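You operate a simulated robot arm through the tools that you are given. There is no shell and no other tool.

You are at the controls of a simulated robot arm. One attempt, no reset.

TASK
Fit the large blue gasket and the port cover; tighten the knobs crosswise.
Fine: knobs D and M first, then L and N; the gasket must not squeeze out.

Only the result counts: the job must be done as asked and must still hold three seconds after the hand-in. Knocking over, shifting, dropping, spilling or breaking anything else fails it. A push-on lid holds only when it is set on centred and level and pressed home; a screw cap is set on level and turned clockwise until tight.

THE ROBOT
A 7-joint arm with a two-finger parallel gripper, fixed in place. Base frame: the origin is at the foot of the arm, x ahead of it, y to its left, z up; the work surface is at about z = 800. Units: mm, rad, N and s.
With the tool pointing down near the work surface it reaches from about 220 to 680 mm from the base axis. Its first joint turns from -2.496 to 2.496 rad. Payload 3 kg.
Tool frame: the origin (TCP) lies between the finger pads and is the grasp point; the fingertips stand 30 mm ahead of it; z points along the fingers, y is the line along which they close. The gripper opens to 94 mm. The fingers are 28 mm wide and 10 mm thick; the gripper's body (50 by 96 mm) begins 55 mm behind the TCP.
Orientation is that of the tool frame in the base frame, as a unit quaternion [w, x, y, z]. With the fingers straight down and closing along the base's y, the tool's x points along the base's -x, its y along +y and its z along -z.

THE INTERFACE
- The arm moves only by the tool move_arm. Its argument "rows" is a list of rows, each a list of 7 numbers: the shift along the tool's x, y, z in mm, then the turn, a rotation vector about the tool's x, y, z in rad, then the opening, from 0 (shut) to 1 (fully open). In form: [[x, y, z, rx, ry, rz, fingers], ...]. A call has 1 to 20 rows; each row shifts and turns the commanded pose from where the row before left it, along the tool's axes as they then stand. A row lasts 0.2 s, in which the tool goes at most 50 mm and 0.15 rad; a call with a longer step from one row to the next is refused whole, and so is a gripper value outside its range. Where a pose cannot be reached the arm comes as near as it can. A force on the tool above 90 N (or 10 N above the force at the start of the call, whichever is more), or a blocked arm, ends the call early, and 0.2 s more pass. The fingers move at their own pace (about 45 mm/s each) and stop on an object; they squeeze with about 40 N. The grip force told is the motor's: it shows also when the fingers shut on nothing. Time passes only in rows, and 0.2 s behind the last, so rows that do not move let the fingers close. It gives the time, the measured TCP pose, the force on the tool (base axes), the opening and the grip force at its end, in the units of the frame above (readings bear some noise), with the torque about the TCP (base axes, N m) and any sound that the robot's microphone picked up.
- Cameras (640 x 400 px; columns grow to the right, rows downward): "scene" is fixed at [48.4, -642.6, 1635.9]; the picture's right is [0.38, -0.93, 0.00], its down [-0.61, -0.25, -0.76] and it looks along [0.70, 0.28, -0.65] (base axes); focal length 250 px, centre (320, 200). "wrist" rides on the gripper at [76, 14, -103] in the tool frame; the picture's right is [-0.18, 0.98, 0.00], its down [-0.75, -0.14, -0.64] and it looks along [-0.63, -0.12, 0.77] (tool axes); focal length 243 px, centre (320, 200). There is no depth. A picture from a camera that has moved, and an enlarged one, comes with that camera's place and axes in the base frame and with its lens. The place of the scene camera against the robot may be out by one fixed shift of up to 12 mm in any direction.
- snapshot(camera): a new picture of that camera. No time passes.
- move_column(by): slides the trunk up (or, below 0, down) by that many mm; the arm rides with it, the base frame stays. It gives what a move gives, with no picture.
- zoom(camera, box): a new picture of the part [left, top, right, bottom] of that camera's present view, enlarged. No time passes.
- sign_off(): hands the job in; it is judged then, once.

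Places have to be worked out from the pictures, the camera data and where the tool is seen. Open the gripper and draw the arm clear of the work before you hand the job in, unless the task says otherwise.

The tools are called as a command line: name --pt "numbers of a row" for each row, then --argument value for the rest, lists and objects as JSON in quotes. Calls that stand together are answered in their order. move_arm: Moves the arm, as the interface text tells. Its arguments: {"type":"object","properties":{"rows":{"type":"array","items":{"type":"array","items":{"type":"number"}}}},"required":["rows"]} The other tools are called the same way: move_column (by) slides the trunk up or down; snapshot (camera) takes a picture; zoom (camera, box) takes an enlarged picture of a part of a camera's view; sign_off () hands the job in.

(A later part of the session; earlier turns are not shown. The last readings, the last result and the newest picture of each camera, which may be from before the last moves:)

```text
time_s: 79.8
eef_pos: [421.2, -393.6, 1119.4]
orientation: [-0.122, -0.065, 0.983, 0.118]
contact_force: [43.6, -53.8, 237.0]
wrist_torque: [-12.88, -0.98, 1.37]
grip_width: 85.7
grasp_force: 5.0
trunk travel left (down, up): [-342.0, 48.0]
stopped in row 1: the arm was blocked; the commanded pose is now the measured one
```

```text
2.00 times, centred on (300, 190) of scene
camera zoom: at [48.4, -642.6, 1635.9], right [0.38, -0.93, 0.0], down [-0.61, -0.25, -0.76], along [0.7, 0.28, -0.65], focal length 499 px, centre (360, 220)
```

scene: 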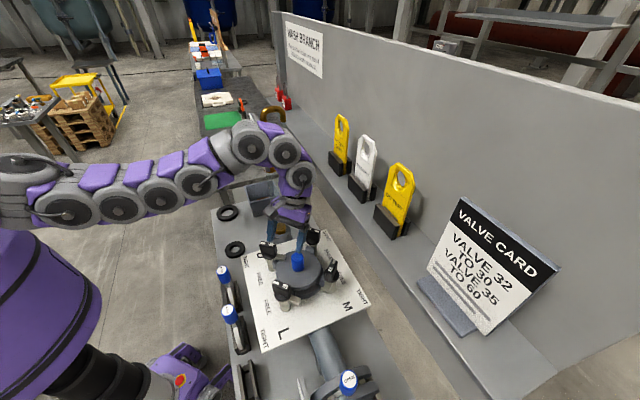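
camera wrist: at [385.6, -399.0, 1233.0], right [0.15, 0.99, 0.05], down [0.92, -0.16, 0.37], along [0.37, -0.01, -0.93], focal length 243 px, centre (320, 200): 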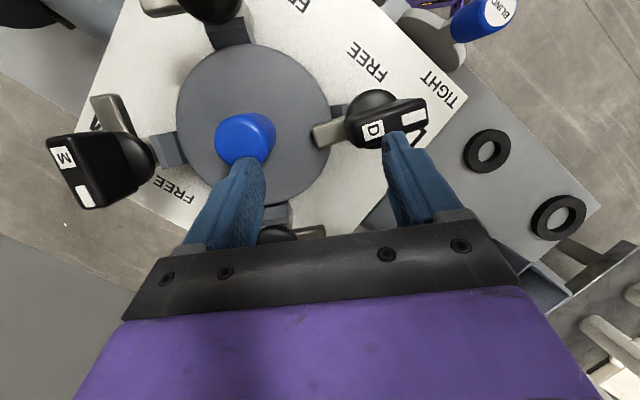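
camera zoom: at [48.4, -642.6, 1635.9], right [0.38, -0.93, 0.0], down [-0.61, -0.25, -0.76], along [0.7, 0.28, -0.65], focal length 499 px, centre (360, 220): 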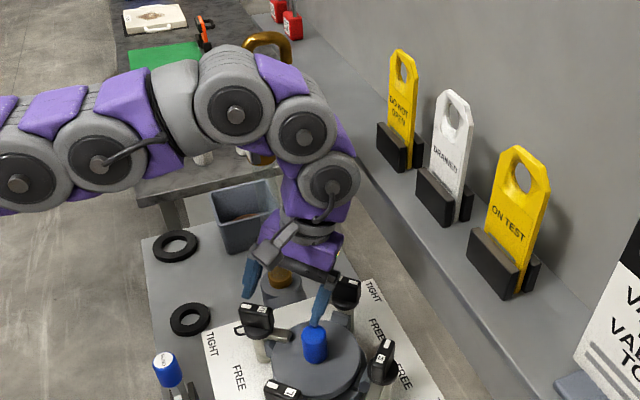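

The -y fingertip is standing on top of the cover's handle, which wedges the hand. Closing the fingers will draw that finger off the handle toward the middle.

move_arm --pt "0 0 0 0 0 0 0.0"

zoom --camera "scene" --box '[210, 90, 390, 290]'

snapshot --camera "wrist"

```text
time_s: 80.0
eef_pos: [411.7, -410.2, 1119.0]
orientation: [-0.058, -0.12, 0.979, 0.152]
contact_force: [-12.6, -44.2, 154.3]
wrist_torque: [-6.16, 0.88, -0.18]
grip_width: 57.0
grasp_force: 0.0
trunk travel left (down, up): [-342.0, 48.0]
stopped in row 1: the force on the tool passed its limit at 270 N (the readings are from after the stop); the commanded pose is now the measured one
```

```text
2.00 times, centred on (300, 190) of scene
camera zoom: at [48.4, -642.6, 1635.9], right [0.38, -0.93, 0.0], down [-0.61, -0.25, -0.76], along [0.7, 0.28, -0.65], focal length 499 px, centre (360, 220)
```

zoom: 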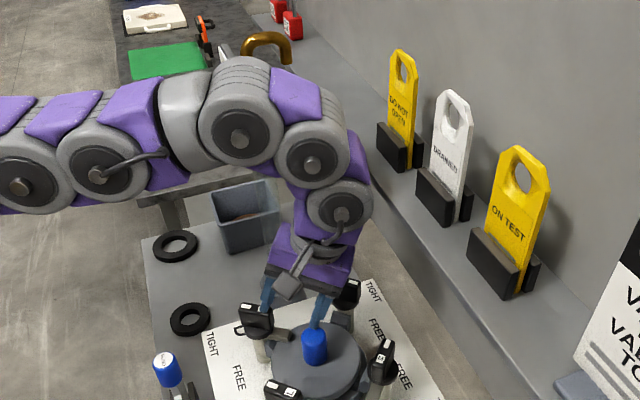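

```text
taken
camera wrist: at [351.0, -446.7, 1225.9], right [-0.04, 0.96, 0.29], down [0.85, -0.12, 0.51], along [0.52, 0.27, -0.81], focal length 243 px, centre (320, 200)
```

wrist: 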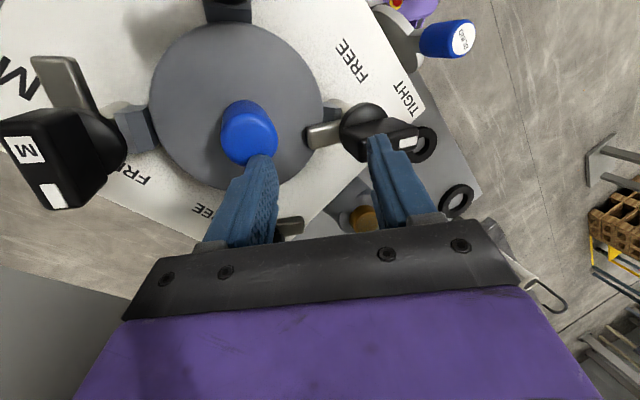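

The wrist joint keeps leaning on the shelf edge (always about 40 mm from it). I command a clear step away from the shelf and up, while levelling the tool, with the fingers closing.

move_arm --pt "18 35 -20 0.11 -0.043 0.088 0.0" --pt "18 35 -20 0.1 -0.04 0.08 0.0"

zoom --camera "scene" --box '[210, 90, 390, 290]'

```text
time_s: 80.3
eef_pos: [296.9, -583.8, 1172.3]
orientation: [-0.067, -0.006, 0.998, 0.007]
contact_force: [-32.8, -14.2, -21.7]
wrist_torque: [0.96, -1.76, -0.63]
grip_width: 42.7
grasp_force: 0.2
trunk travel left (down, up): [-342.0, 48.0]
stopped in row 1: the force on the tool passed its limit at 296 N (the readings are from after the stop); the commanded pose is now the measured one
```

```text
2.00 times, centred on (300, 190) of scene
camera zoom: at [48.4, -642.6, 1635.9], right [0.38, -0.93, 0.0], down [-0.61, -0.25, -0.76], along [0.7, 0.28, -0.65], focal length 499 px, centre (360, 220)
```

zoom: 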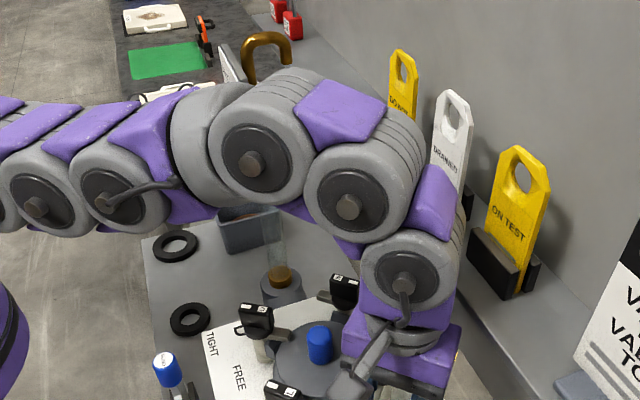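

The arm swung along the shelf to (297,-584,1172) and is now clear of the port. I hold still and read where it settles.

move_arm --pt "0 0 0 0 0 0 0.0"

snapshot --camera "scene"

snapshot --camera "wrist"

```text
time_s: 80.6
eef_pos: [-118.7, -627.9, 1314.8]
orientation: [-0.271, 0.029, 0.962, -0.022]
contact_force: [-44.7, 34.8, 115.0]
wrist_torque: [-2.34, -7.13, 1.4]
grip_width: 13.0
grasp_force: 0.6
trunk travel left (down, up): [-342.0, 48.0]
stopped in row 1: the arm was blocked; the commanded pose is now the measured one
```

```text
taken
```

scene: 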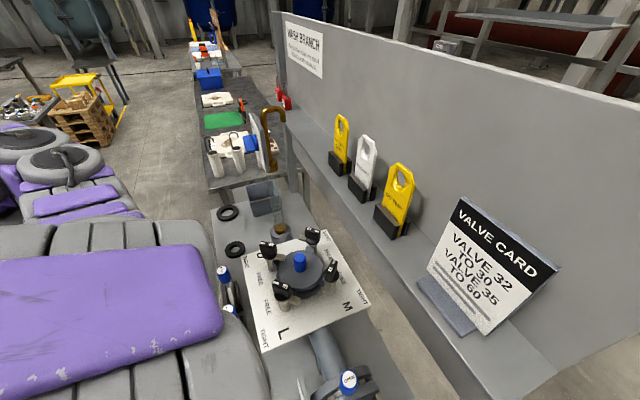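

```text
taken
camera wrist: at [-128.9, -605.9, 1440.3], right [0.2, 0.97, -0.15], down [0.97, -0.18, 0.16], along [0.13, -0.18, -0.97], focal length 243 px, centre (320, 200)
```

wrist: 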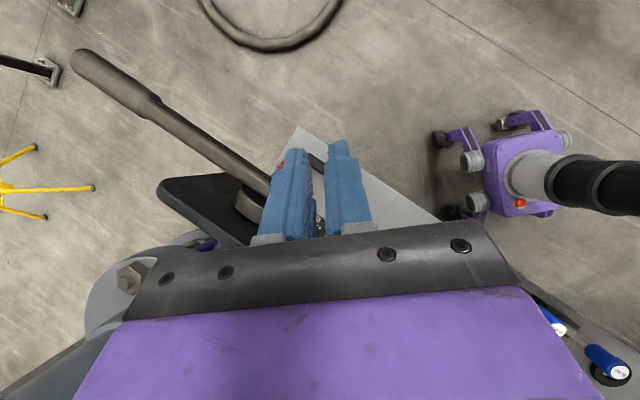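

The arm is swinging round on its own; the port, cover and tags look intact. I hold again and see whether it comes to rest.

move_arm --pt "0 0 0 0 0 0 0.0"

snapshot --camera "scene"

```text
time_s: 80.9
eef_pos: [-310.0, -672.1, 1167.3]
orientation: [0.036, 0.075, 0.996, 0.042]
contact_force: [-24.7, 22.9, 27.6]
wrist_torque: [-1.89, -1.68, -0.4]
grip_width: 0.1
grasp_force: 14.2
trunk travel left (down, up): [-342.0, 48.0]
stopped in row 1: the arm was blocked; the commanded pose is now the measured one
```

```text
taken
```

scene: 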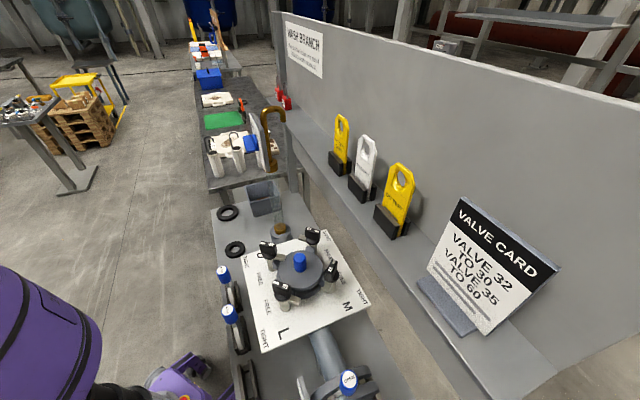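

It has swung clear behind, away from all the work. I keep holding until it settles.

move_arm --pt "0 0 0 0 0 0 0.0" --pt "0 0 0 0 0 0 0.0"

zoom --camera "scene" --box '[230, 210, 370, 320]'

```text
time_s: 81.3
eef_pos: [-172.6, -667.8, 1179.8]
orientation: [-0.256, -0.014, 0.957, 0.132]
contact_force: [-156.9, -44.8, 174.5]
wrist_torque: [-11.03, -16.06, -11.2]
grip_width: 0.0
grasp_force: 33.1
trunk travel left (down, up): [-342.0, 48.0]
stopped in row 1: the arm was blocked; the commanded pose is now the measured one
```

```text
3.64 times, centred on (300, 265) of scene
camera zoom: at [48.4, -642.6, 1635.9], right [0.38, -0.93, 0.0], down [-0.61, -0.25, -0.76], along [0.7, 0.28, -0.65], focal length 908 px, centre (393, -36)
```

zoom: 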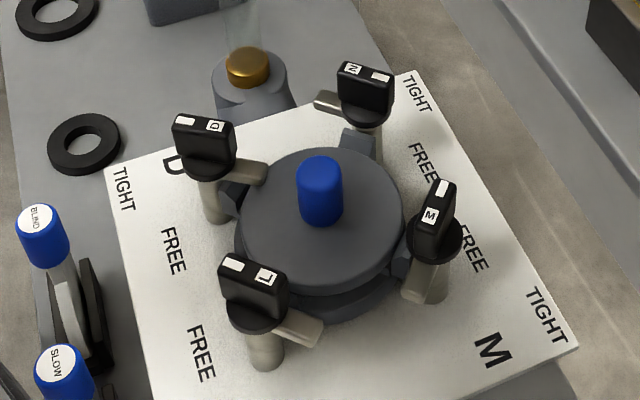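

The port and cover look intact and D is still tight. I keep holding for the swing to die out.

move_arm --pt "0 0 0 0 0 0 0.0" --pt "0 0 0 0 0 0 0.0"

snapshot --camera "wrist"

snapshot --camera "scene"

```text
time_s: 81.5
eef_pos: [-19.3, -537.5, 1185.8]
orientation: [-0.119, -0.095, 0.982, 0.115]
contact_force: [-17.6, -4.3, -7.9]
wrist_torque: [0.53, -1.26, -0.5]
grip_width: 0.0
grasp_force: 32.9
trunk travel left (down, up): [-342.0, 48.0]
stopped in row 1: the force on the tool passed its limit at 271 N (the readings are from after the stop); the commanded pose is now the measured one
```

```text
taken
camera wrist: at [-67.6, -561.1, 1302.5], right [0.02, 0.98, 0.2], down [0.91, -0.1, 0.41], along [0.42, 0.18, -0.89], focal length 243 px, centre (320, 200)
```

wrist: 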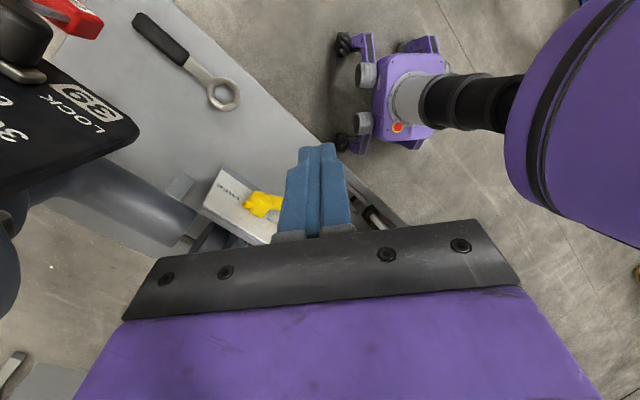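

```text
taken
```

scene: 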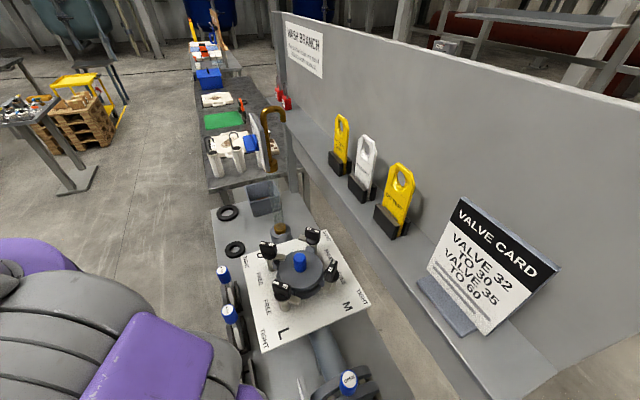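

It is swinging back slowly; I hold once more at this less stretched place.

move_arm --pt "0 0 0 0 0 0 0.0" --pt "0 0 0 0 0 0 0.0"

```text
time_s: 81.8
eef_pos: [-49.2, -491.7, 1243.9]
orientation: [-0.257, -0.079, 0.961, 0.058]
contact_force: [-7.3, -6.6, 5.2]
wrist_torque: [0.5, -0.62, -0.31]
grip_width: 0.0
grasp_force: 33.3
trunk travel left (down, up): [-342.0, 48.0]
stopped in row 1: the arm was blocked; the commanded pose is now the measured one
```

move_arm --pt "0 0 0 0 0 0 0.0" --pt "0 0 0 0 0 0 0.0"

snapshot --camera "scene"

```text
time_s: 82.2
eef_pos: [-46.9, -642.5, 1169.9]
orientation: [-0.333, -0.148, 0.922, 0.129]
contact_force: [59.1, 32.5, -40.1]
wrist_torque: [-0.28, 3.71, 3.15]
grip_width: 0.1
grasp_force: 33.6
trunk travel left (down, up): [-342.0, 48.0]
stopped in row 1: the arm was blocked; the commanded pose is now the measured one
```

```text
taken
```

scene: 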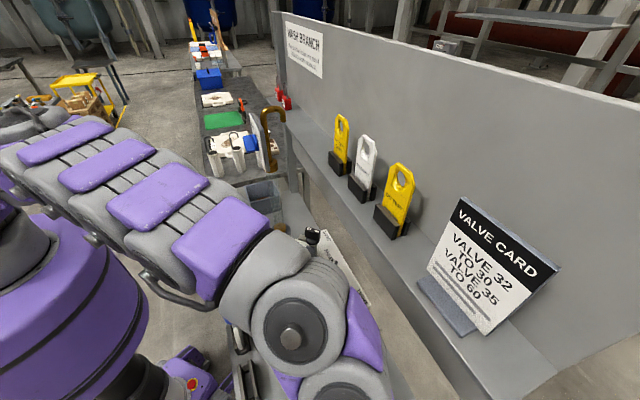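

The arm still thrashes. I try a small trunk move down, which may hold the joints and let the arm calm down.

move_column --by -17

snapshot --camera "wrist"

snapshot --camera "scene"

```text
time_s: 82.5
eef_pos: [-52.3, -620.0, 1180.7]
orientation: [-0.317, -0.158, 0.929, 0.104]
contact_force: [17.6, 11.0, -10.0]
wrist_torque: [-0.58, 1.58, 0.7]
grip_width: 0.0
grasp_force: 33.2
trunk travel left (down, up): [-337.0, 53.0]
stopped: the force on the tool passed its limit at 194 N (the readings are from after the stop); the commanded pose is now the measured one
```

```text
taken
camera wrist: at [-47.7, -643.7, 1307.0], right [-0.09, 0.98, 0.19], down [1.0, 0.08, 0.04], along [0.02, 0.19, -0.98], focal length 243 px, centre (320, 200)
```

wrist: 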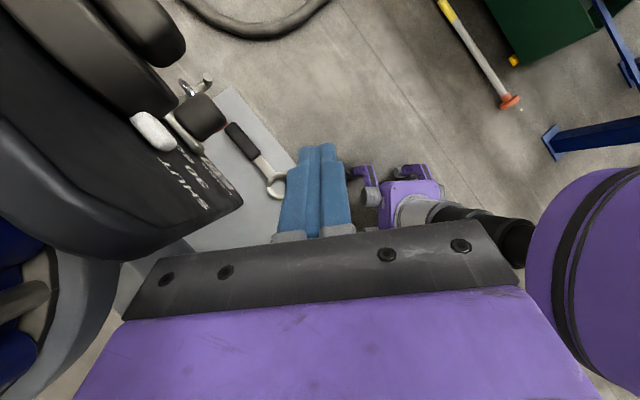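

```text
taken
```

scene: 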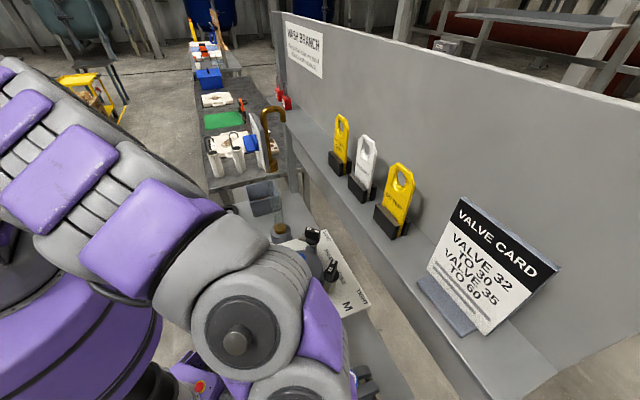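

The arm moved only about 20 mm this time, so it is calming. I hold once more.

move_arm --pt "0 0 0 0 0 0 0.0" --pt "0 0 0 0 0 0 0.0"

```text
time_s: 82.8
eef_pos: [-202.1, -528.2, 1169.9]
orientation: [-0.276, -0.081, 0.949, 0.129]
contact_force: [-2.7, 3.5, 1.2]
wrist_torque: [-0.23, -0.2, 0.05]
grip_width: 0.0
grasp_force: 33.0
trunk travel left (down, up): [-337.0, 53.0]
stopped in row 1: the force on the tool passed its limit at 230 N (the readings are from after the stop); the commanded pose is now the measured one
```

move_arm --pt "0 0 0 0 0 0 0.0" --pt "0 0 0 0 0 0 0.0"

snapshot --camera "wrist"

snapshot --camera "scene"

```text
time_s: 83.2
eef_pos: [-199.6, -394.3, 1219.8]
orientation: [-0.284, -0.057, 0.954, 0.077]
contact_force: [-6.8, -7.3, -4.2]
wrist_torque: [0.51, -0.42, -0.4]
grip_width: 0.0
grasp_force: 32.7
trunk travel left (down, up): [-337.0, 53.0]
stopped in row 1: the arm was blocked; the commanded pose is now the measured one
```

```text
taken
camera wrist: at [-205.7, -404.1, 1346.2], right [0.09, 0.99, 0.08], down [0.99, -0.1, 0.1], along [0.11, 0.07, -0.99], focal length 243 px, centre (320, 200)
```

wrist: 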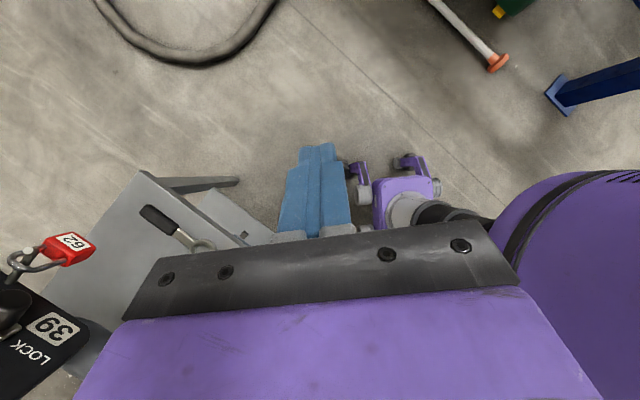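

```text
taken
```

scene: 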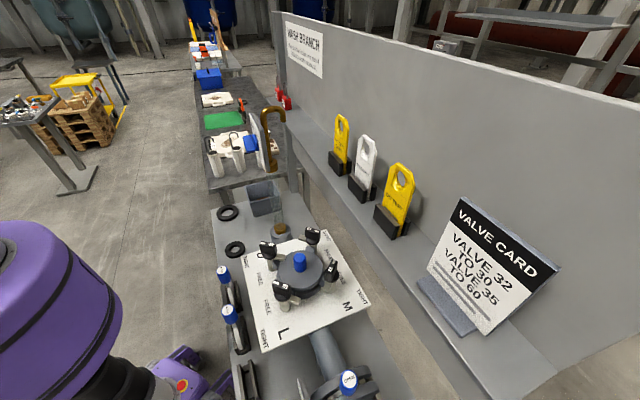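

The hand is now in free space behind the table, and the work still looks intact. I hold again.

move_arm --pt "0 0 0 0 0 0 0.0" --pt "0 0 0 0 0 0 0.0"

```text
time_s: 83.6
eef_pos: [-179.6, -581.3, 1167.9]
orientation: [-0.308, -0.084, 0.941, 0.112]
contact_force: [13.3, 11.6, -1.0]
wrist_torque: [-0.65, 0.93, 0.73]
grip_width: 0.0
grasp_force: 32.8
trunk travel left (down, up): [-337.0, 53.0]
stopped in row 2: the arm was blocked; the commanded pose is now the measured one
```

move_arm --pt "0 0 0 0 0 0 0.0" --pt "0 0 0 0 0 0 0.0" --pt "0 0 0 0 0 0 0.0"

```text
time_s: 84.1
eef_pos: [-170.3, -422.5, 1240.3]
orientation: [-0.273, -0.071, 0.959, 0.027]
contact_force: [-10.4, -6.5, -2.4]
wrist_torque: [0.43, -0.68, -0.33]
grip_width: 0.0
grasp_force: 33.6
trunk travel left (down, up): [-337.0, 53.0]
stopped in row 2: the arm was blocked; the commanded pose is now the measured one
```

move_arm --pt "0 0 0 0 0 0 0.0" --pt "0 0 0 0 0 0 0.0" --pt "0 0 0 0 0 0 0.0"

```text
time_s: 84.6
eef_pos: [-162.2, -598.4, 1182.3]
orientation: [-0.291, -0.083, 0.95, 0.081]
contact_force: [14.7, 12.0, -3.5]
wrist_torque: [-0.74, 1.16, 0.72]
grip_width: 0.2
grasp_force: 32.7
trunk travel left (down, up): [-337.0, 53.0]
stopped in row 2: the arm was blocked; the commanded pose is now the measured one
```

The hand alternates between two turning points about 170 mm apart. I command a move to the midpoint in step with the swing, then hold there to damp it.

move_arm --pt "-1.5 42 -6 0 0 0 0.0" --pt "-1.5 42 -6 0 0 0 0.0" --pt "0 0 0 0 0 0 0.0" --pt "0 0 0 0 0 0 0.0" --pt "0 0 0 0 0 0 0.0"

```text
time_s: 85.0
eef_pos: [-135.1, -388.9, 1276.5]
orientation: [-0.293, -0.104, 0.95, -0.028]
contact_force: [-5.2, -3.7, -3.3]
wrist_torque: [0.29, -0.32, -0.2]
grip_width: 0.1
grasp_force: 32.9
trunk travel left (down, up): [-337.0, 53.0]
stopped in row 2: the arm was blocked; the commanded pose is now the measured one
```

The swing is weaker now. I command a smooth move up and forward while levelling the tool, to lead the arm into a normal posture.

move_arm --pt "-18 -6 -24 -0.012 -0.13 0.045 0.0" --pt "-20 -6 -20 -0.012 -0.13 0.045 0.0" --pt "-22 -4 -15 -0.012 -0.13 0.045 0.0" --pt "0 0 0 0 0 0 0.0"

snapshot --camera "wrist"

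snapshot --camera "scene"

```text
time_s: 85.6
eef_pos: [-93.6, -588.6, 1219.7]
orientation: [-0.195, -0.05, 0.978, 0.06]
contact_force: [11.8, 12.3, -1.1]
wrist_torque: [-0.87, 1.01, 0.5]
grip_width: 0.0
grasp_force: 33.2
trunk travel left (down, up): [-337.0, 53.0]
stopped in row 2: the arm was blocked; the commanded pose is now the measured one
```

```text
taken
camera wrist: at [-123.9, -594.0, 1343.5], right [0.1, 0.99, 0.07], down [0.95, -0.11, 0.29], along [0.29, 0.04, -0.96], focal length 243 px, centre (320, 200)
```

wrist: 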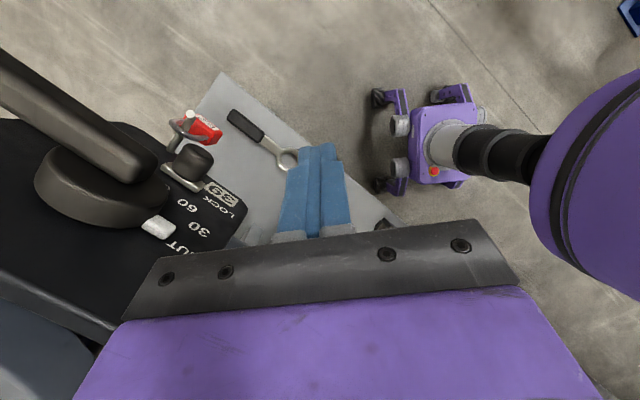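

```text
taken
```

scene: 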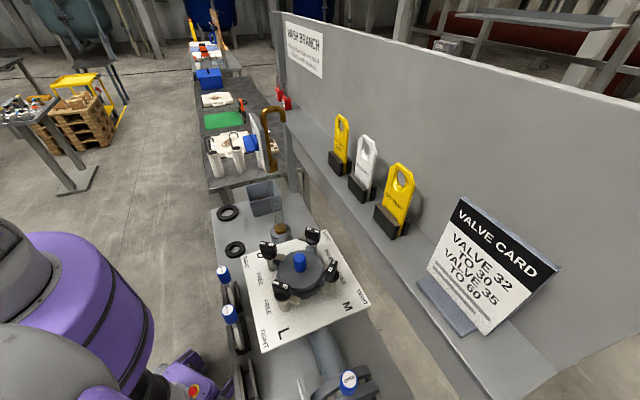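

The arm does follow on average (tilt nearly halved). I continue upward and upright, moving in step with the swing.

move_arm --pt "9 24 -25 0.035 -0.12 0.03 0.0" --pt "5 30 -25 0.035 -0.12 0.03 0.0" --pt "5 20 -20 0.03 -0.12 0.03 0.0" --pt "0 0 0 0 0 0 0.0" --pt "0 0 0 0 0 0 0.0"

```text
time_s: 86.1
eef_pos: [-55.7, -359.1, 1332.0]
orientation: [-0.158, -0.121, 0.977, -0.07]
contact_force: [-4.7, -3.3, -0.8]
wrist_torque: [0.23, -0.37, -0.05]
grip_width: 0.0
grasp_force: 32.5
trunk travel left (down, up): [-337.0, 53.0]
stopped in row 2: the arm was blocked; the commanded pose is now the measured one
```

Stops come in the second row, so I try single-row holds, which may keep the commanded pose fixed and let the swing die.

move_arm --pt "0 0 0 0 0 0 0.0"

move_arm --pt "0 0 0 0 0 0 0.0"

move_arm --pt "0 0 0 0 0 0 0.0"

```text
time_s: 86.7
eef_pos: [-61.0, -575.4, 1260.5]
orientation: [-0.16, -0.089, 0.983, 0.013]
contact_force: [10.4, 10.5, -0.4]
wrist_torque: [-0.89, 0.92, 0.33]
grip_width: 0.0
grasp_force: 32.9
trunk travel left (down, up): [-337.0, 53.0]
stopped in row 1: the arm was blocked; the commanded pose is now the measured one
```

```text
time_s: 87.2
eef_pos: [-12.0, -351.0, 1344.0]
orientation: [-0.186, -0.181, 0.96, -0.102]
contact_force: [-1.5, 0.2, -3.2]
wrist_torque: [-0.09, -0.12, 0.06]
grip_width: 0.3
grasp_force: 32.6
trunk travel left (down, up): [-337.0, 53.0]
stopped in row 1: the arm was blocked; the commanded pose is now the measured one
```

```text
time_s: 87.5
eef_pos: [-131.5, -337.2, 1347.7]
orientation: [-0.166, -0.14, 0.971, -0.1]
contact_force: [-6.8, -2.9, 1.3]
wrist_torque: [0.36, -0.53, -0.06]
grip_width: 0.0
grasp_force: 33.0
trunk travel left (down, up): [-337.0, 53.0]
stopped in row 1: the arm was blocked; the commanded pose is now the measured one
```

move_arm --pt "0 0 0 0 0 0 0.0"

snapshot --camera "wrist"

move_arm --pt "0 0 0 0 0 0 0.0"

snapshot --camera "scene"

```text
time_s: 87.8
eef_pos: [-6.5, -530.8, 1287.9]
orientation: [-0.186, -0.168, 0.968, -0.032]
contact_force: [3.7, 12.7, -1.4]
wrist_torque: [-0.94, 0.39, 0.33]
grip_width: 0.2
grasp_force: 32.8
trunk travel left (down, up): [-337.0, 53.0]
stopped in row 1: the arm was blocked; the commanded pose is now the measured one
```

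```text
taken
camera wrist: at [-42.6, -529.2, 1411.7], right [-0.17, 0.98, -0.07], down [0.93, 0.18, 0.32], along [0.32, -0.01, -0.95], focal length 243 px, centre (320, 200)
```

wrist: 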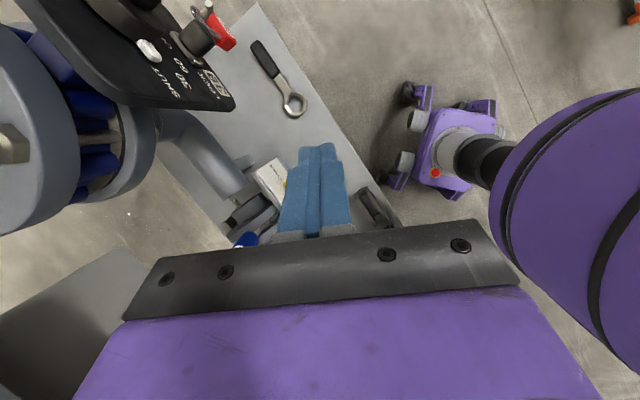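

```text
time_s: 88.3
eef_pos: [0.1, -308.9, 1386.7]
orientation: [-0.213, -0.217, 0.939, -0.165]
contact_force: [4.7, -3.1, 2.2]
wrist_torque: [0.3, 0.29, -0.18]
grip_width: 0.1
grasp_force: 33.4
trunk travel left (down, up): [-337.0, 53.0]
stopped in row 1: the arm was blocked; the commanded pose is now the measured one
```

```text
taken
```

scene: 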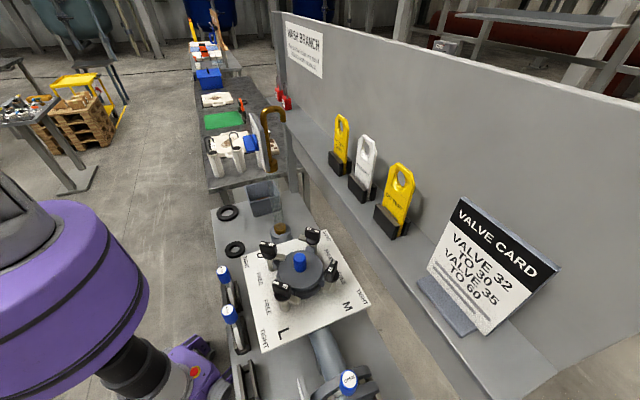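

The swing goes on in move calls, but it was calm during the trunk move. I try small trunk moves back toward the original height.

move_column --by -4

move_column --by -4

move_column --by -4

```text
time_s: 88.6
eef_pos: [-139.2, -360.7, 1341.6]
orientation: [-0.176, -0.238, 0.947, -0.125]
contact_force: [-5.5, 2.0, 0.7]
wrist_torque: [-0.03, -0.42, 0.14]
grip_width: 0.0
grasp_force: 33.1
trunk travel left (down, up): [-336.0, 54.0]
stopped: the arm was blocked; the commanded pose is now the measured one
```

```text
time_s: 89.0
eef_pos: [-2.3, -488.1, 1302.5]
orientation: [-0.202, -0.248, 0.945, -0.065]
contact_force: [8.8, 8.5, 1.4]
wrist_torque: [-0.62, 0.6, 0.16]
grip_width: 0.0
grasp_force: 32.8
trunk travel left (down, up): [-335.0, 55.0]
stopped: the arm was blocked; the commanded pose is now the measured one
```

```text
time_s: 89.4
eef_pos: [-42.1, -269.0, 1359.2]
orientation: [-0.218, -0.275, 0.925, -0.146]
contact_force: [13.0, 6.1, -8.7]
wrist_torque: [-0.56, 1.21, -0.27]
grip_width: 0.0
grasp_force: 33.5
trunk travel left (down, up): [-332.0, 58.0]
stopped: the arm was blocked; the commanded pose is now the measured one
```

The swing also shifts with my commands on average, so I lead the arm step by step toward the open front area, keeping it high.

move_arm --pt "-34 -14 -17 -0.05 -0.07 0.09 0.0" --pt "-34 -14 -17 -0.05 -0.07 0.09 0.0" --pt "-34 -14 -17 -0.05 -0.07 0.09 0.0"

```text
time_s: 89.7
eef_pos: [-65.5, -419.0, 1322.1]
orientation: [-0.186, -0.259, 0.943, -0.099]
contact_force: [0.5, 4.6, 0.9]
wrist_torque: [-0.35, 0.04, 0.09]
grip_width: 0.2
grasp_force: 33.1
trunk travel left (down, up): [-332.0, 58.0]
stopped in row 1: the arm was blocked; the commanded pose is now the measured one
```

move_arm --pt "-36 -10 -26 -0.05 -0.06 0.08 0.0" --pt "-36 -10 -26 -0.05 -0.06 0.08 0.0" --pt "-36 -10 -26 -0.05 -0.06 0.08 0.0"

snapshot --camera "scene"

```text
time_s: 90.7
eef_pos: [27.0, -418.2, 1358.2]
orientation: [-0.104, -0.134, 0.985, -0.019]
contact_force: [-1.5, 0.1, -4.7]
wrist_torque: [0.06, -0.01, -0.02]
grip_width: 0.1
grasp_force: 32.7
trunk travel left (down, up): [-332.0, 58.0]
stopped in row 3: the arm was blocked; the commanded pose is now the measured one
```

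```text
taken
```

scene: 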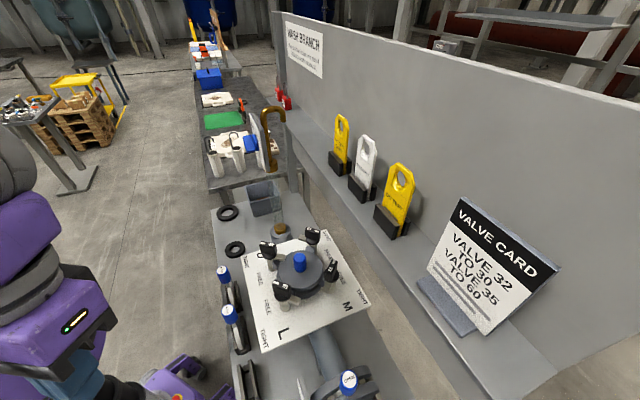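

Much better: it ran until row 3 and followed well. I continue with gentle steps the same way.

move_arm --pt "-20 4 -5 -0.01 -0.04 0.05 0.0" --pt "-25 5 -6 -0.01 -0.04 0.05 0.0" --pt "-28 6 -6 -0.01 -0.04 0.05 0.0" --pt "-20 5 -4 -0.01 -0.04 0.05 0.0" --pt "0 0 0 0 0 0 0.0"

```text
time_s: 91.0
eef_pos: [198.4, -485.9, 1319.8]
orientation: [-0.109, -0.163, 0.98, 0.021]
contact_force: [0.2, 9.2, -4.0]
wrist_torque: [-0.79, 0.07, 0.22]
grip_width: 0.0
grasp_force: 33.0
trunk travel left (down, up): [-332.0, 58.0]
stopped in row 1: the arm was blocked; the commanded pose is now the measured one
```

move_arm --pt "-8 36 -14 0.01 -0.04 0.06 0.0" --pt "-8 36 -14 0.01 -0.04 0.06 0.0" --pt "-5 25 -8 0.01 -0.04 0.06 0.0" --pt "0 10 0 0 0 0 0.0" --pt "0 0 0 0 0 0 0.0"

snapshot --camera "scene"

```text
time_s: 91.4
eef_pos: [158.7, -210.1, 1359.2]
orientation: [-0.097, -0.223, 0.969, -0.045]
contact_force: [-4.6, -2.4, 4.6]
wrist_torque: [0.28, -0.39, 0.02]
grip_width: 0.0
grasp_force: 32.8
trunk travel left (down, up): [-332.0, 58.0]
stopped in row 1: the arm was blocked; the commanded pose is now the measured one
```

```text
taken
```

scene: 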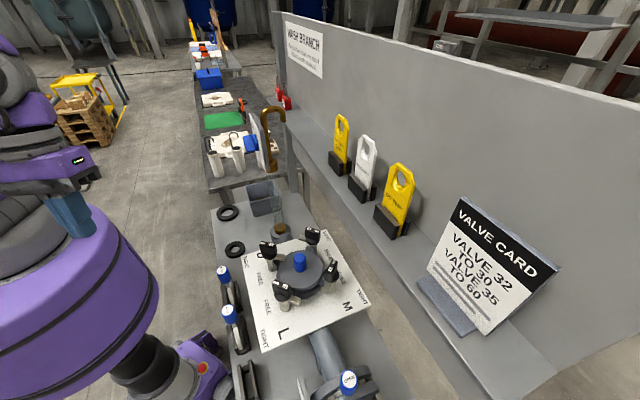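

The hand is folded in front of the robot now. I lead it outward gently toward the open table side (+x,+y).

move_arm --pt "-25 4 -6 -0.015 -0.035 0.08 0.0" --pt "-35 6 -8 -0.015 -0.035 0.08 0.0" --pt "-35 6 -8 -0.015 -0.035 0.08 0.0" --pt "-25 4 -4 -0.015 -0.035 0.08 0.0" --pt "0 0 0 0 0 0 0.0"

snapshot --camera "scene"

```text
time_s: 91.8
eef_pos: [-6.6, -276.6, 1372.8]
orientation: [-0.07, -0.157, 0.983, -0.06]
contact_force: [0.0, -1.9, 5.5]
wrist_torque: [0.19, -0.07, -0.03]
grip_width: 0.0
grasp_force: 32.9
trunk travel left (down, up): [-332.0, 58.0]
stopped in row 1: the arm was blocked; the commanded pose is now the measured one
```

```text
taken
```

scene: 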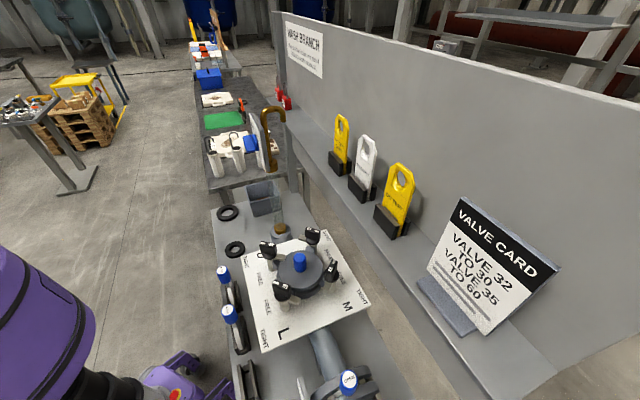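

The work area is still intact. I hold here in this folded posture and watch whether the swing decays.

move_arm --pt "0 0 0 0 0 0 0.0" --pt "0 0 0 0 0 0 0.0" --pt "0 0 0 0 0 0 0.0"

move_arm --pt "0 0 0 0 0 0 0.0" --pt "0 0 0 0 0 0 0.0" --pt "0 0 0 0 0 0 0.0"

move_arm --pt "0 0 0 0 0 0 0.0" --pt "0 0 0 0 0 0 0.0" --pt "0 0 0 0 0 0 0.0"

```text
time_s: 92.2
eef_pos: [205.2, -330.4, 1339.5]
orientation: [-0.123, -0.19, 0.974, -0.023]
contact_force: [1.0, 3.4, -3.3]
wrist_torque: [-0.31, 0.09, 0.11]
grip_width: 0.0
grasp_force: 33.3
trunk travel left (down, up): [-332.0, 58.0]
stopped in row 2: the arm was blocked; the commanded pose is now the measured one
```

```text
time_s: 93.2
eef_pos: [130.0, -312.4, 1348.9]
orientation: [-0.098, -0.176, 0.979, -0.037]
contact_force: [0.7, 1.8, 1.4]
wrist_torque: [-0.14, 0.0, 0.08]
grip_width: 0.1
grasp_force: 33.0
trunk travel left (down, up): [-332.0, 58.0]
stopped in row 3: the arm was blocked; the commanded pose is now the measured one
```

```text
time_s: 94.2
eef_pos: [129.8, -250.2, 1358.5]
orientation: [-0.101, -0.175, 0.978, -0.052]
contact_force: [0.5, -1.7, 0.0]
wrist_torque: [0.24, -0.01, -0.06]
grip_width: 0.0
grasp_force: 33.5
trunk travel left (down, up): [-332.0, 58.0]
stopped in row 3: the arm was blocked; the commanded pose is now the measured one
```

It is calming: the calls now last longer and the displacement shrinks. I keep holding.

move_arm --pt "0 0 0 0 0 0 0.0" --pt "0 0 0 0 0 0 0.0" --pt "0 0 0 0 0 0 0.0" --pt "0 0 0 0 0 0 0.0" --pt "0 0 0 0 0 0 0.0"

move_arm --pt "0 0 0 0 0 0 0.0" --pt "0 0 0 0 0 0 0.0" --pt "0 0 0 0 0 0 0.0" --pt "0 0 0 0 0 0 0.0" --pt "0 0 0 0 0 0 0.0"

move_arm --pt "0 0 0 0 0 0 0.0" --pt "0 0 0 0 0 0 0.0" --pt "0 0 0 0 0 0 0.0" --pt "0 0 0 0 0 0 0.0" --pt "0 0 0 0 0 0 0.0"

```text
time_s: 95.4
eef_pos: [133.8, -263.8, 1359.6]
orientation: [-0.103, -0.172, 0.978, -0.051]
contact_force: [0.5, -1.8, 0.1]
wrist_torque: [0.19, 0.0, -0.06]
grip_width: 0.0
grasp_force: 32.9
trunk travel left (down, up): [-332.0, 58.0]
```

```text
time_s: 96.8
eef_pos: [128.6, -255.3, 1356.1]
orientation: [-0.1, -0.17, 0.979, -0.049]
contact_force: [-0.5, -1.0, -0.7]
wrist_torque: [0.1, -0.02, 0.01]
grip_width: 0.0
grasp_force: 33.2
trunk travel left (down, up): [-332.0, 58.0]
stopped in row 5: the arm was blocked; the commanded pose is now the measured one
```

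```text
time_s: 98.2
eef_pos: [130.7, -330.8, 1343.9]
orientation: [-0.099, -0.172, 0.98, -0.027]
contact_force: [0.0, 3.6, -0.9]
wrist_torque: [-0.26, 0.0, 0.05]
grip_width: 0.0
grasp_force: 32.2
trunk travel left (down, up): [-332.0, 58.0]
stopped in row 5: the arm was blocked; the commanded pose is now the measured one
```

Nearly at rest now. I look at the posture and then move gently outward and upright.

snapshot --camera "scene"

move_arm --pt "0 0 0 0 0 0 0.0" --pt "0 0 0 0 0 0 0.0" --pt "0 0 0 0 0 0 0.0" --pt "0 0 0 0 0 0 0.0"

```text
taken
```

scene: 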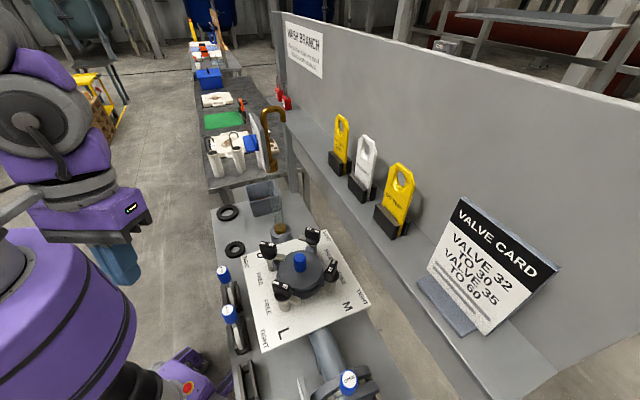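

```text
time_s: 99.4
eef_pos: [129.4, -301.9, 1345.3]
orientation: [-0.099, -0.17, 0.98, -0.032]
contact_force: [-0.3, 0.8, -0.8]
wrist_torque: [-0.08, -0.01, 0.01]
grip_width: 0.0
grasp_force: 33.2
trunk travel left (down, up): [-332.0, 58.0]
stopped in row 4: the arm was blocked; the commanded pose is now the measured one
```

move_arm --pt "-8 -1.5 -4 -0.01 -0.03 0.04 0.0" --pt "-14 -2.4 -6 -0.01 -0.03 0.05 0.0" --pt "-16 -2.4 -6 -0.01 -0.03 0.05 0.0" --pt "-16 -2 -5 -0.01 -0.03 0.05 0.0" --pt "-16 -1 -4 -0.01 -0.03 0.05 0.0" --pt "-12 0 -2 -0.01 -0.03 0.05 0.0" --pt "-6 0 0 0 -0.01 0.03 0.0" --pt "0 0 0 0 0 0 0.0" --pt "0 0 0 0 0 0 0.0"

```text
time_s: 101.6
eef_pos: [223.1, -269.6, 1375.5]
orientation: [-0.007, -0.014, 1.0, -0.018]
contact_force: [0.2, -1.6, 0.0]
wrist_torque: [0.11, 0.0, -0.02]
grip_width: 0.0
grasp_force: 33.7
trunk travel left (down, up): [-332.0, 58.0]
stopped in row 9: the arm was blocked; the commanded pose is now the measured one
```

The arm follows properly again and the tool is upright. I hold and check it rests.

move_arm --pt "0 0 0 0.02 -0.01 0.02 0.0" --pt "0 0 0 0.015 -0.005 0.01 0.0" --pt "0 0 0 0 0 0 0.0" --pt "0 0 0 0 0 0 0.0"

snapshot --camera "scene"

```text
time_s: 102.8
eef_pos: [222.1, -352.0, 1350.7]
orientation: [0.002, 0.005, 1.0, -0.002]
contact_force: [-0.3, 2.4, -1.8]
wrist_torque: [-0.21, -0.07, -0.01]
grip_width: 0.2
grasp_force: 33.3
trunk travel left (down, up): [-332.0, 58.0]
stopped in row 4: the arm was blocked; the commanded pose is now the measured one
```

```text
taken
```

scene: 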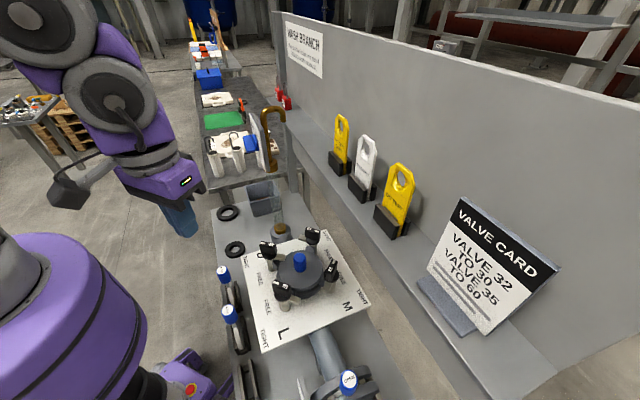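

move_arm --pt "0 0 0 0 0 0 0.0" --pt "0 0 0 0 0 0 0.0" --pt "0 0 0 0 0 0 0.0" --pt "0 0 0 0 0 0 0.0" --pt "0 0 0 0 0 0 0.0" --pt "0 0 0 0 0 0 0.0"

move_arm --pt "0 0 0 0 0 0 0.0" --pt "0 0 0 0 0 0 0.0" --pt "0 0 0 0 0 0 0.0" --pt "0 0 0 0 0 0 0.0" --pt "0 0 0 0 0 0 0.0" --pt "0 0 0 0 0 0 0.0"

```text
time_s: 104.2
eef_pos: [221.5, -284.0, 1368.8]
orientation: [0.001, 0.002, 1.0, -0.028]
contact_force: [0.2, -1.3, 1.0]
wrist_torque: [0.16, -0.02, -0.02]
grip_width: 0.0
grasp_force: 33.2
trunk travel left (down, up): [-332.0, 58.0]
```

```text
time_s: 105.6
eef_pos: [216.5, -299.6, 1361.8]
orientation: [0.002, 0.003, 1.0, -0.017]
contact_force: [-0.4, -0.4, -0.1]
wrist_torque: [0.05, -0.05, -0.01]
grip_width: 0.3
grasp_force: 33.6
trunk travel left (down, up): [-332.0, 58.0]
```

The calls now run through and the swing is dying out. I wait a little longer.

move_arm --pt "0 0 0 0 0 0 0.0" --pt "0 0 0 0 0 0 0.0" --pt "0 0 0 0 0 0 0.0" --pt "0 0 0 0 0 0 0.0" --pt "0 0 0 0 0 0 0.0" --pt "0 0 0 0 0 0 0.0" --pt "0 0 0 0 0 0 0.0" --pt "0 0 0 0 0 0 0.0"

move_arm --pt "0 0 0 0 0 0 0.5" --pt "0 0 0 0 0 0 0.5" --pt "0 0 0 0 0 0 0.5" --pt "0 0 0 0 0 0 0.5" --pt "0 0 0 0 0 0 0.5" --pt "0 0 0 0 0 0 0.5"

```text
time_s: 107.4
eef_pos: [217.0, -284.2, 1365.1]
orientation: [0.002, 0.003, 1.0, -0.023]
contact_force: [-0.7, -2.1, 1.3]
wrist_torque: [0.14, 0.0, -0.02]
grip_width: 0.0
grasp_force: 32.8
trunk travel left (down, up): [-332.0, 58.0]
```

```text
time_s: 109.0
eef_pos: [220.6, -355.6, 1346.6]
orientation: [0.001, 0.008, 1.0, 0.002]
contact_force: [2.5, 3.0, -1.1]
wrist_torque: [-0.21, 0.07, -0.05]
grip_width: 47.0
grasp_force: 0.0
trunk travel left (down, up): [-332.0, 58.0]
stopped in row 6: the arm was blocked; the commanded pose is now the measured one
```

There is still a slow sway in y. I move out to a posture where the arm was steady before, around (380,-200,1300).

move_arm --pt "-10 8 3 0 0 0 0.5" --pt "-16 14 5 0 0 0 0.5" --pt "-16 14 5 0 0 0 0.5" --pt "-16 14 5 0 0 0 0.5" --pt "-16 14 5 0 0 0 0.5" --pt "-16 14 5 0 0 0 0.5" --pt "-16 14 5 0 0 0 0.5" --pt "-16 14 5 0 0 0 0.5" --pt "-16 12 5 0 0 0 0.5" --pt "-12 8 3 0 0 0 0.5" --pt "-6 4 0 0 0 0 0.5" --pt "0 0 0 0 0 0 0.5"

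snapshot --camera "scene"

move_arm --pt "0 0 0 0 0 0 0.5" --pt "0 0 0 0 0 0 0.5" --pt "0 0 0 0 0 0 0.5"

```text
time_s: 111.8
eef_pos: [374.8, -155.2, 1313.0]
orientation: [0.004, 0.007, 1.0, -0.022]
contact_force: [0.4, -0.4, 0.5]
wrist_torque: [0.05, 0.08, 0.03]
grip_width: 47.0
grasp_force: 0.2
trunk travel left (down, up): [-332.0, 58.0]
stopped in row 12: the arm was blocked; the commanded pose is now the measured one
```

```text
taken
```

scene: 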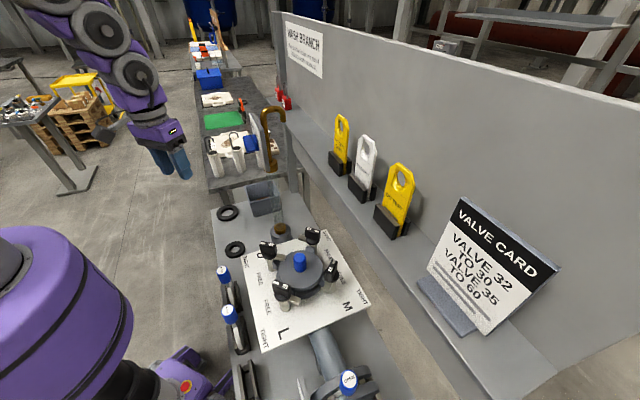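

```text
time_s: 112.6
eef_pos: [375.1, -176.6, 1309.6]
orientation: [0.002, 0.01, 1.0, -0.014]
contact_force: [-0.7, 0.2, 0.7]
wrist_torque: [0.01, 0.01, -0.01]
grip_width: 47.1
grasp_force: 0.1
trunk travel left (down, up): [-332.0, 58.0]
```

move_arm --pt "0 0 0 0 0 0 0.5" --pt "0 0 0 0 0 0 0.5" --pt "0 0 0 0 0 0 0.5" --pt "0 0 0 0 0 0 0.5"

move_arm --pt "0 0 0 0 0 0 0.5" --pt "0 0 0 0 0 0 0.5" --pt "0 0 0 0 0 0 0.5" --pt "0 0 0 0 0 0 0.5"

move_arm --pt "0 0 0 0 0 0 0.5" --pt "0 0 0 0 0 0 0.5" --pt "0 0 0 0 0 0 0.5" --pt "0 0 0 0 0 0 0.5" --pt "0 0 0 0 0 0 0.5" --pt "0 0 0 0 0 0 0.5" --pt "0 0 0 0 0 0 0.5"

```text
time_s: 113.8
eef_pos: [374.4, -135.8, 1316.8]
orientation: [0.003, 0.004, 0.999, -0.034]
contact_force: [1.0, -1.3, 0.9]
wrist_torque: [0.13, 0.0, 0.04]
grip_width: 47.1
grasp_force: 0.2
trunk travel left (down, up): [-332.0, 58.0]
stopped in row 4: the arm was blocked; the commanded pose is now the measured one
```

```text
time_s: 114.8
eef_pos: [374.8, -171.6, 1312.3]
orientation: [0.002, 0.008, 1.0, -0.022]
contact_force: [-0.1, -0.1, -0.1]
wrist_torque: [-0.01, 0.02, 0.01]
grip_width: 47.1
grasp_force: 0.0
trunk travel left (down, up): [-332.0, 58.0]
```

```text
time_s: 116.6
eef_pos: [373.5, -196.6, 1309.3]
orientation: [0.003, 0.008, 1.0, -0.015]
contact_force: [-0.6, 0.7, 0.1]
wrist_torque: [-0.05, -0.06, -0.01]
grip_width: 46.9
grasp_force: 0.0
trunk travel left (down, up): [-332.0, 58.0]
stopped in row 7: the arm was blocked; the commanded pose is now the measured one
```

The sway of about ±30 mm persists. I try putting the trunk back to its original height, since the trouble began with the interrupted trunk move.

move_column --by 7

move_arm --pt "0 0 0 0 0 0 0.5" --pt "0 0 0 0 0 0 0.5" --pt "0 0 0 0 0 0 0.5"

move_arm --pt "0 0 0 0 0 0 0.5" --pt "0 0 0 0 0 0 0.5" --pt "0 0 0 0 0 0 0.5"

```text
time_s: 117.2
eef_pos: [374.2, -141.2, 1322.6]
orientation: [0.002, 0.004, 0.999, -0.032]
contact_force: [0.8, -1.0, 0.3]
wrist_torque: [0.12, 0.08, 0.01]
grip_width: 47.1
grasp_force: 0.0
trunk travel left (down, up): [-339.0, 51.0]
```

```text
time_s: 118.2
eef_pos: [372.5, -134.2, 1325.6]
orientation: [0.003, 0.001, 0.999, -0.037]
contact_force: [0.6, -1.0, 0.6]
wrist_torque: [0.06, 0.01, -0.02]
grip_width: 47.0
grasp_force: 0.0
trunk travel left (down, up): [-339.0, 51.0]
stopped in row 3: the arm was blocked; the commanded pose is now the measured one
```

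```text
time_s: 119.2
eef_pos: [373.0, -162.9, 1323.2]
orientation: [0.004, 0.002, 1.0, -0.03]
contact_force: [0.1, -0.1, -0.2]
wrist_torque: [0.01, 0.01, 0.0]
grip_width: 47.1
grasp_force: 0.0
trunk travel left (down, up): [-339.0, 51.0]
stopped in row 3: the arm was blocked; the commanded pose is now the measured one
```

The trunk move ran through, but I went the wrong way; I now bring it down 14 mm to the original height.

move_column --by -14

move_arm --pt "0 0 0 0 0 0 0.5" --pt "0 0 0 0 0 0 0.5" --pt "0 0 0 0 0 0 0.5"

move_arm --pt "0 0 0 0 0 0 0.5" --pt "0 0 0 0 0 0 0.5" --pt "0 0 0 0 0 0 0.5"

move_arm --pt "0 0 0 0 0 0 0.5" --pt "0 0 0 0 0 0 0.5" --pt "0 0 0 0 0 0 0.5"

```text
time_s: 119.8
eef_pos: [372.5, -132.4, 1312.0]
orientation: [0.005, 0.0, 0.999, -0.038]
contact_force: [0.8, -0.5, 1.4]
wrist_torque: [0.06, 0.04, -0.01]
grip_width: 47.1
grasp_force: 0.2
trunk travel left (down, up): [-325.0, 65.0]
```

```text
time_s: 120.6
eef_pos: [371.8, -140.3, 1311.2]
orientation: [0.004, 0.0, 0.999, -0.034]
contact_force: [0.2, -0.3, 0.5]
wrist_torque: [0.05, 0.01, 0.02]
grip_width: 47.2
grasp_force: 0.1
trunk travel left (down, up): [-325.0, 65.0]
```

```text
time_s: 121.4
eef_pos: [372.3, -154.7, 1310.0]
orientation: [0.004, 0.001, 1.0, -0.029]
contact_force: [0.5, 0.4, 1.0]
wrist_torque: [0.01, -0.03, 0.0]
grip_width: 47.1
grasp_force: 0.0
trunk travel left (down, up): [-325.0, 65.0]
```

```text
time_s: 122.2
eef_pos: [373.2, -167.5, 1307.5]
orientation: [0.004, 0.003, 1.0, -0.025]
contact_force: [-0.1, 0.8, 0.0]
wrist_torque: [-0.04, 0.01, -0.01]
grip_width: 47.1
grasp_force: 0.0
trunk travel left (down, up): [-325.0, 65.0]
```

move_arm --pt "0 0 0 0 0 0 0.5" --pt "0 0 0 0 0 0 0.5" --pt "0 0 0 0 0 0 0.5" --pt "0 0 0 0 0 0 0.5"

move_arm --pt "0 0 0 0 0 0 0.5" --pt "0 0 0 0 0 0 0.5" --pt "0 0 0 0 0 0 0.5" --pt "0 0 0 0 0 0 0.5"

move_arm --pt "0 0 0 0 0 0 0.5" --pt "0 0 0 0 0 0 0.5" --pt "0 0 0 0 0 0 0.5" --pt "0 0 0 0 0 0 0.5"

move_arm --pt "0 0 0 0 0 0 0.5" --pt "0 0 0 0 0 0 0.5" --pt "0 0 0 0 0 0 0.5" --pt "0 0 0 0 0 0 0.5"

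```text
time_s: 123.2
eef_pos: [372.2, -148.5, 1309.9]
orientation: [0.003, 0.0, 0.999, -0.033]
contact_force: [-0.4, 0.0, -0.4]
wrist_torque: [0.03, 0.03, 0.01]
grip_width: 47.1
grasp_force: 0.0
trunk travel left (down, up): [-325.0, 65.0]
```

```text
time_s: 124.2
eef_pos: [372.8, -143.4, 1311.5]
orientation: [0.003, 0.001, 0.999, -0.036]
contact_force: [0.2, -0.7, -0.5]
wrist_torque: [0.07, 0.05, 0.02]
grip_width: 47.0
grasp_force: 0.0
trunk travel left (down, up): [-325.0, 65.0]
```

```text
time_s: 125.2
eef_pos: [373.4, -150.5, 1309.3]
orientation: [0.004, 0.0, 0.999, -0.033]
contact_force: [-0.1, 0.4, 0.6]
wrist_torque: [0.02, 0.0, 0.01]
grip_width: 47.0
grasp_force: 0.0
trunk travel left (down, up): [-325.0, 65.0]
```

```text
time_s: 126.2
eef_pos: [372.7, -165.5, 1308.1]
orientation: [0.003, 0.002, 1.0, -0.027]
contact_force: [0.2, 0.5, -0.6]
wrist_torque: [-0.01, -0.03, 0.01]
grip_width: 47.2
grasp_force: 0.1
trunk travel left (down, up): [-325.0, 65.0]
```

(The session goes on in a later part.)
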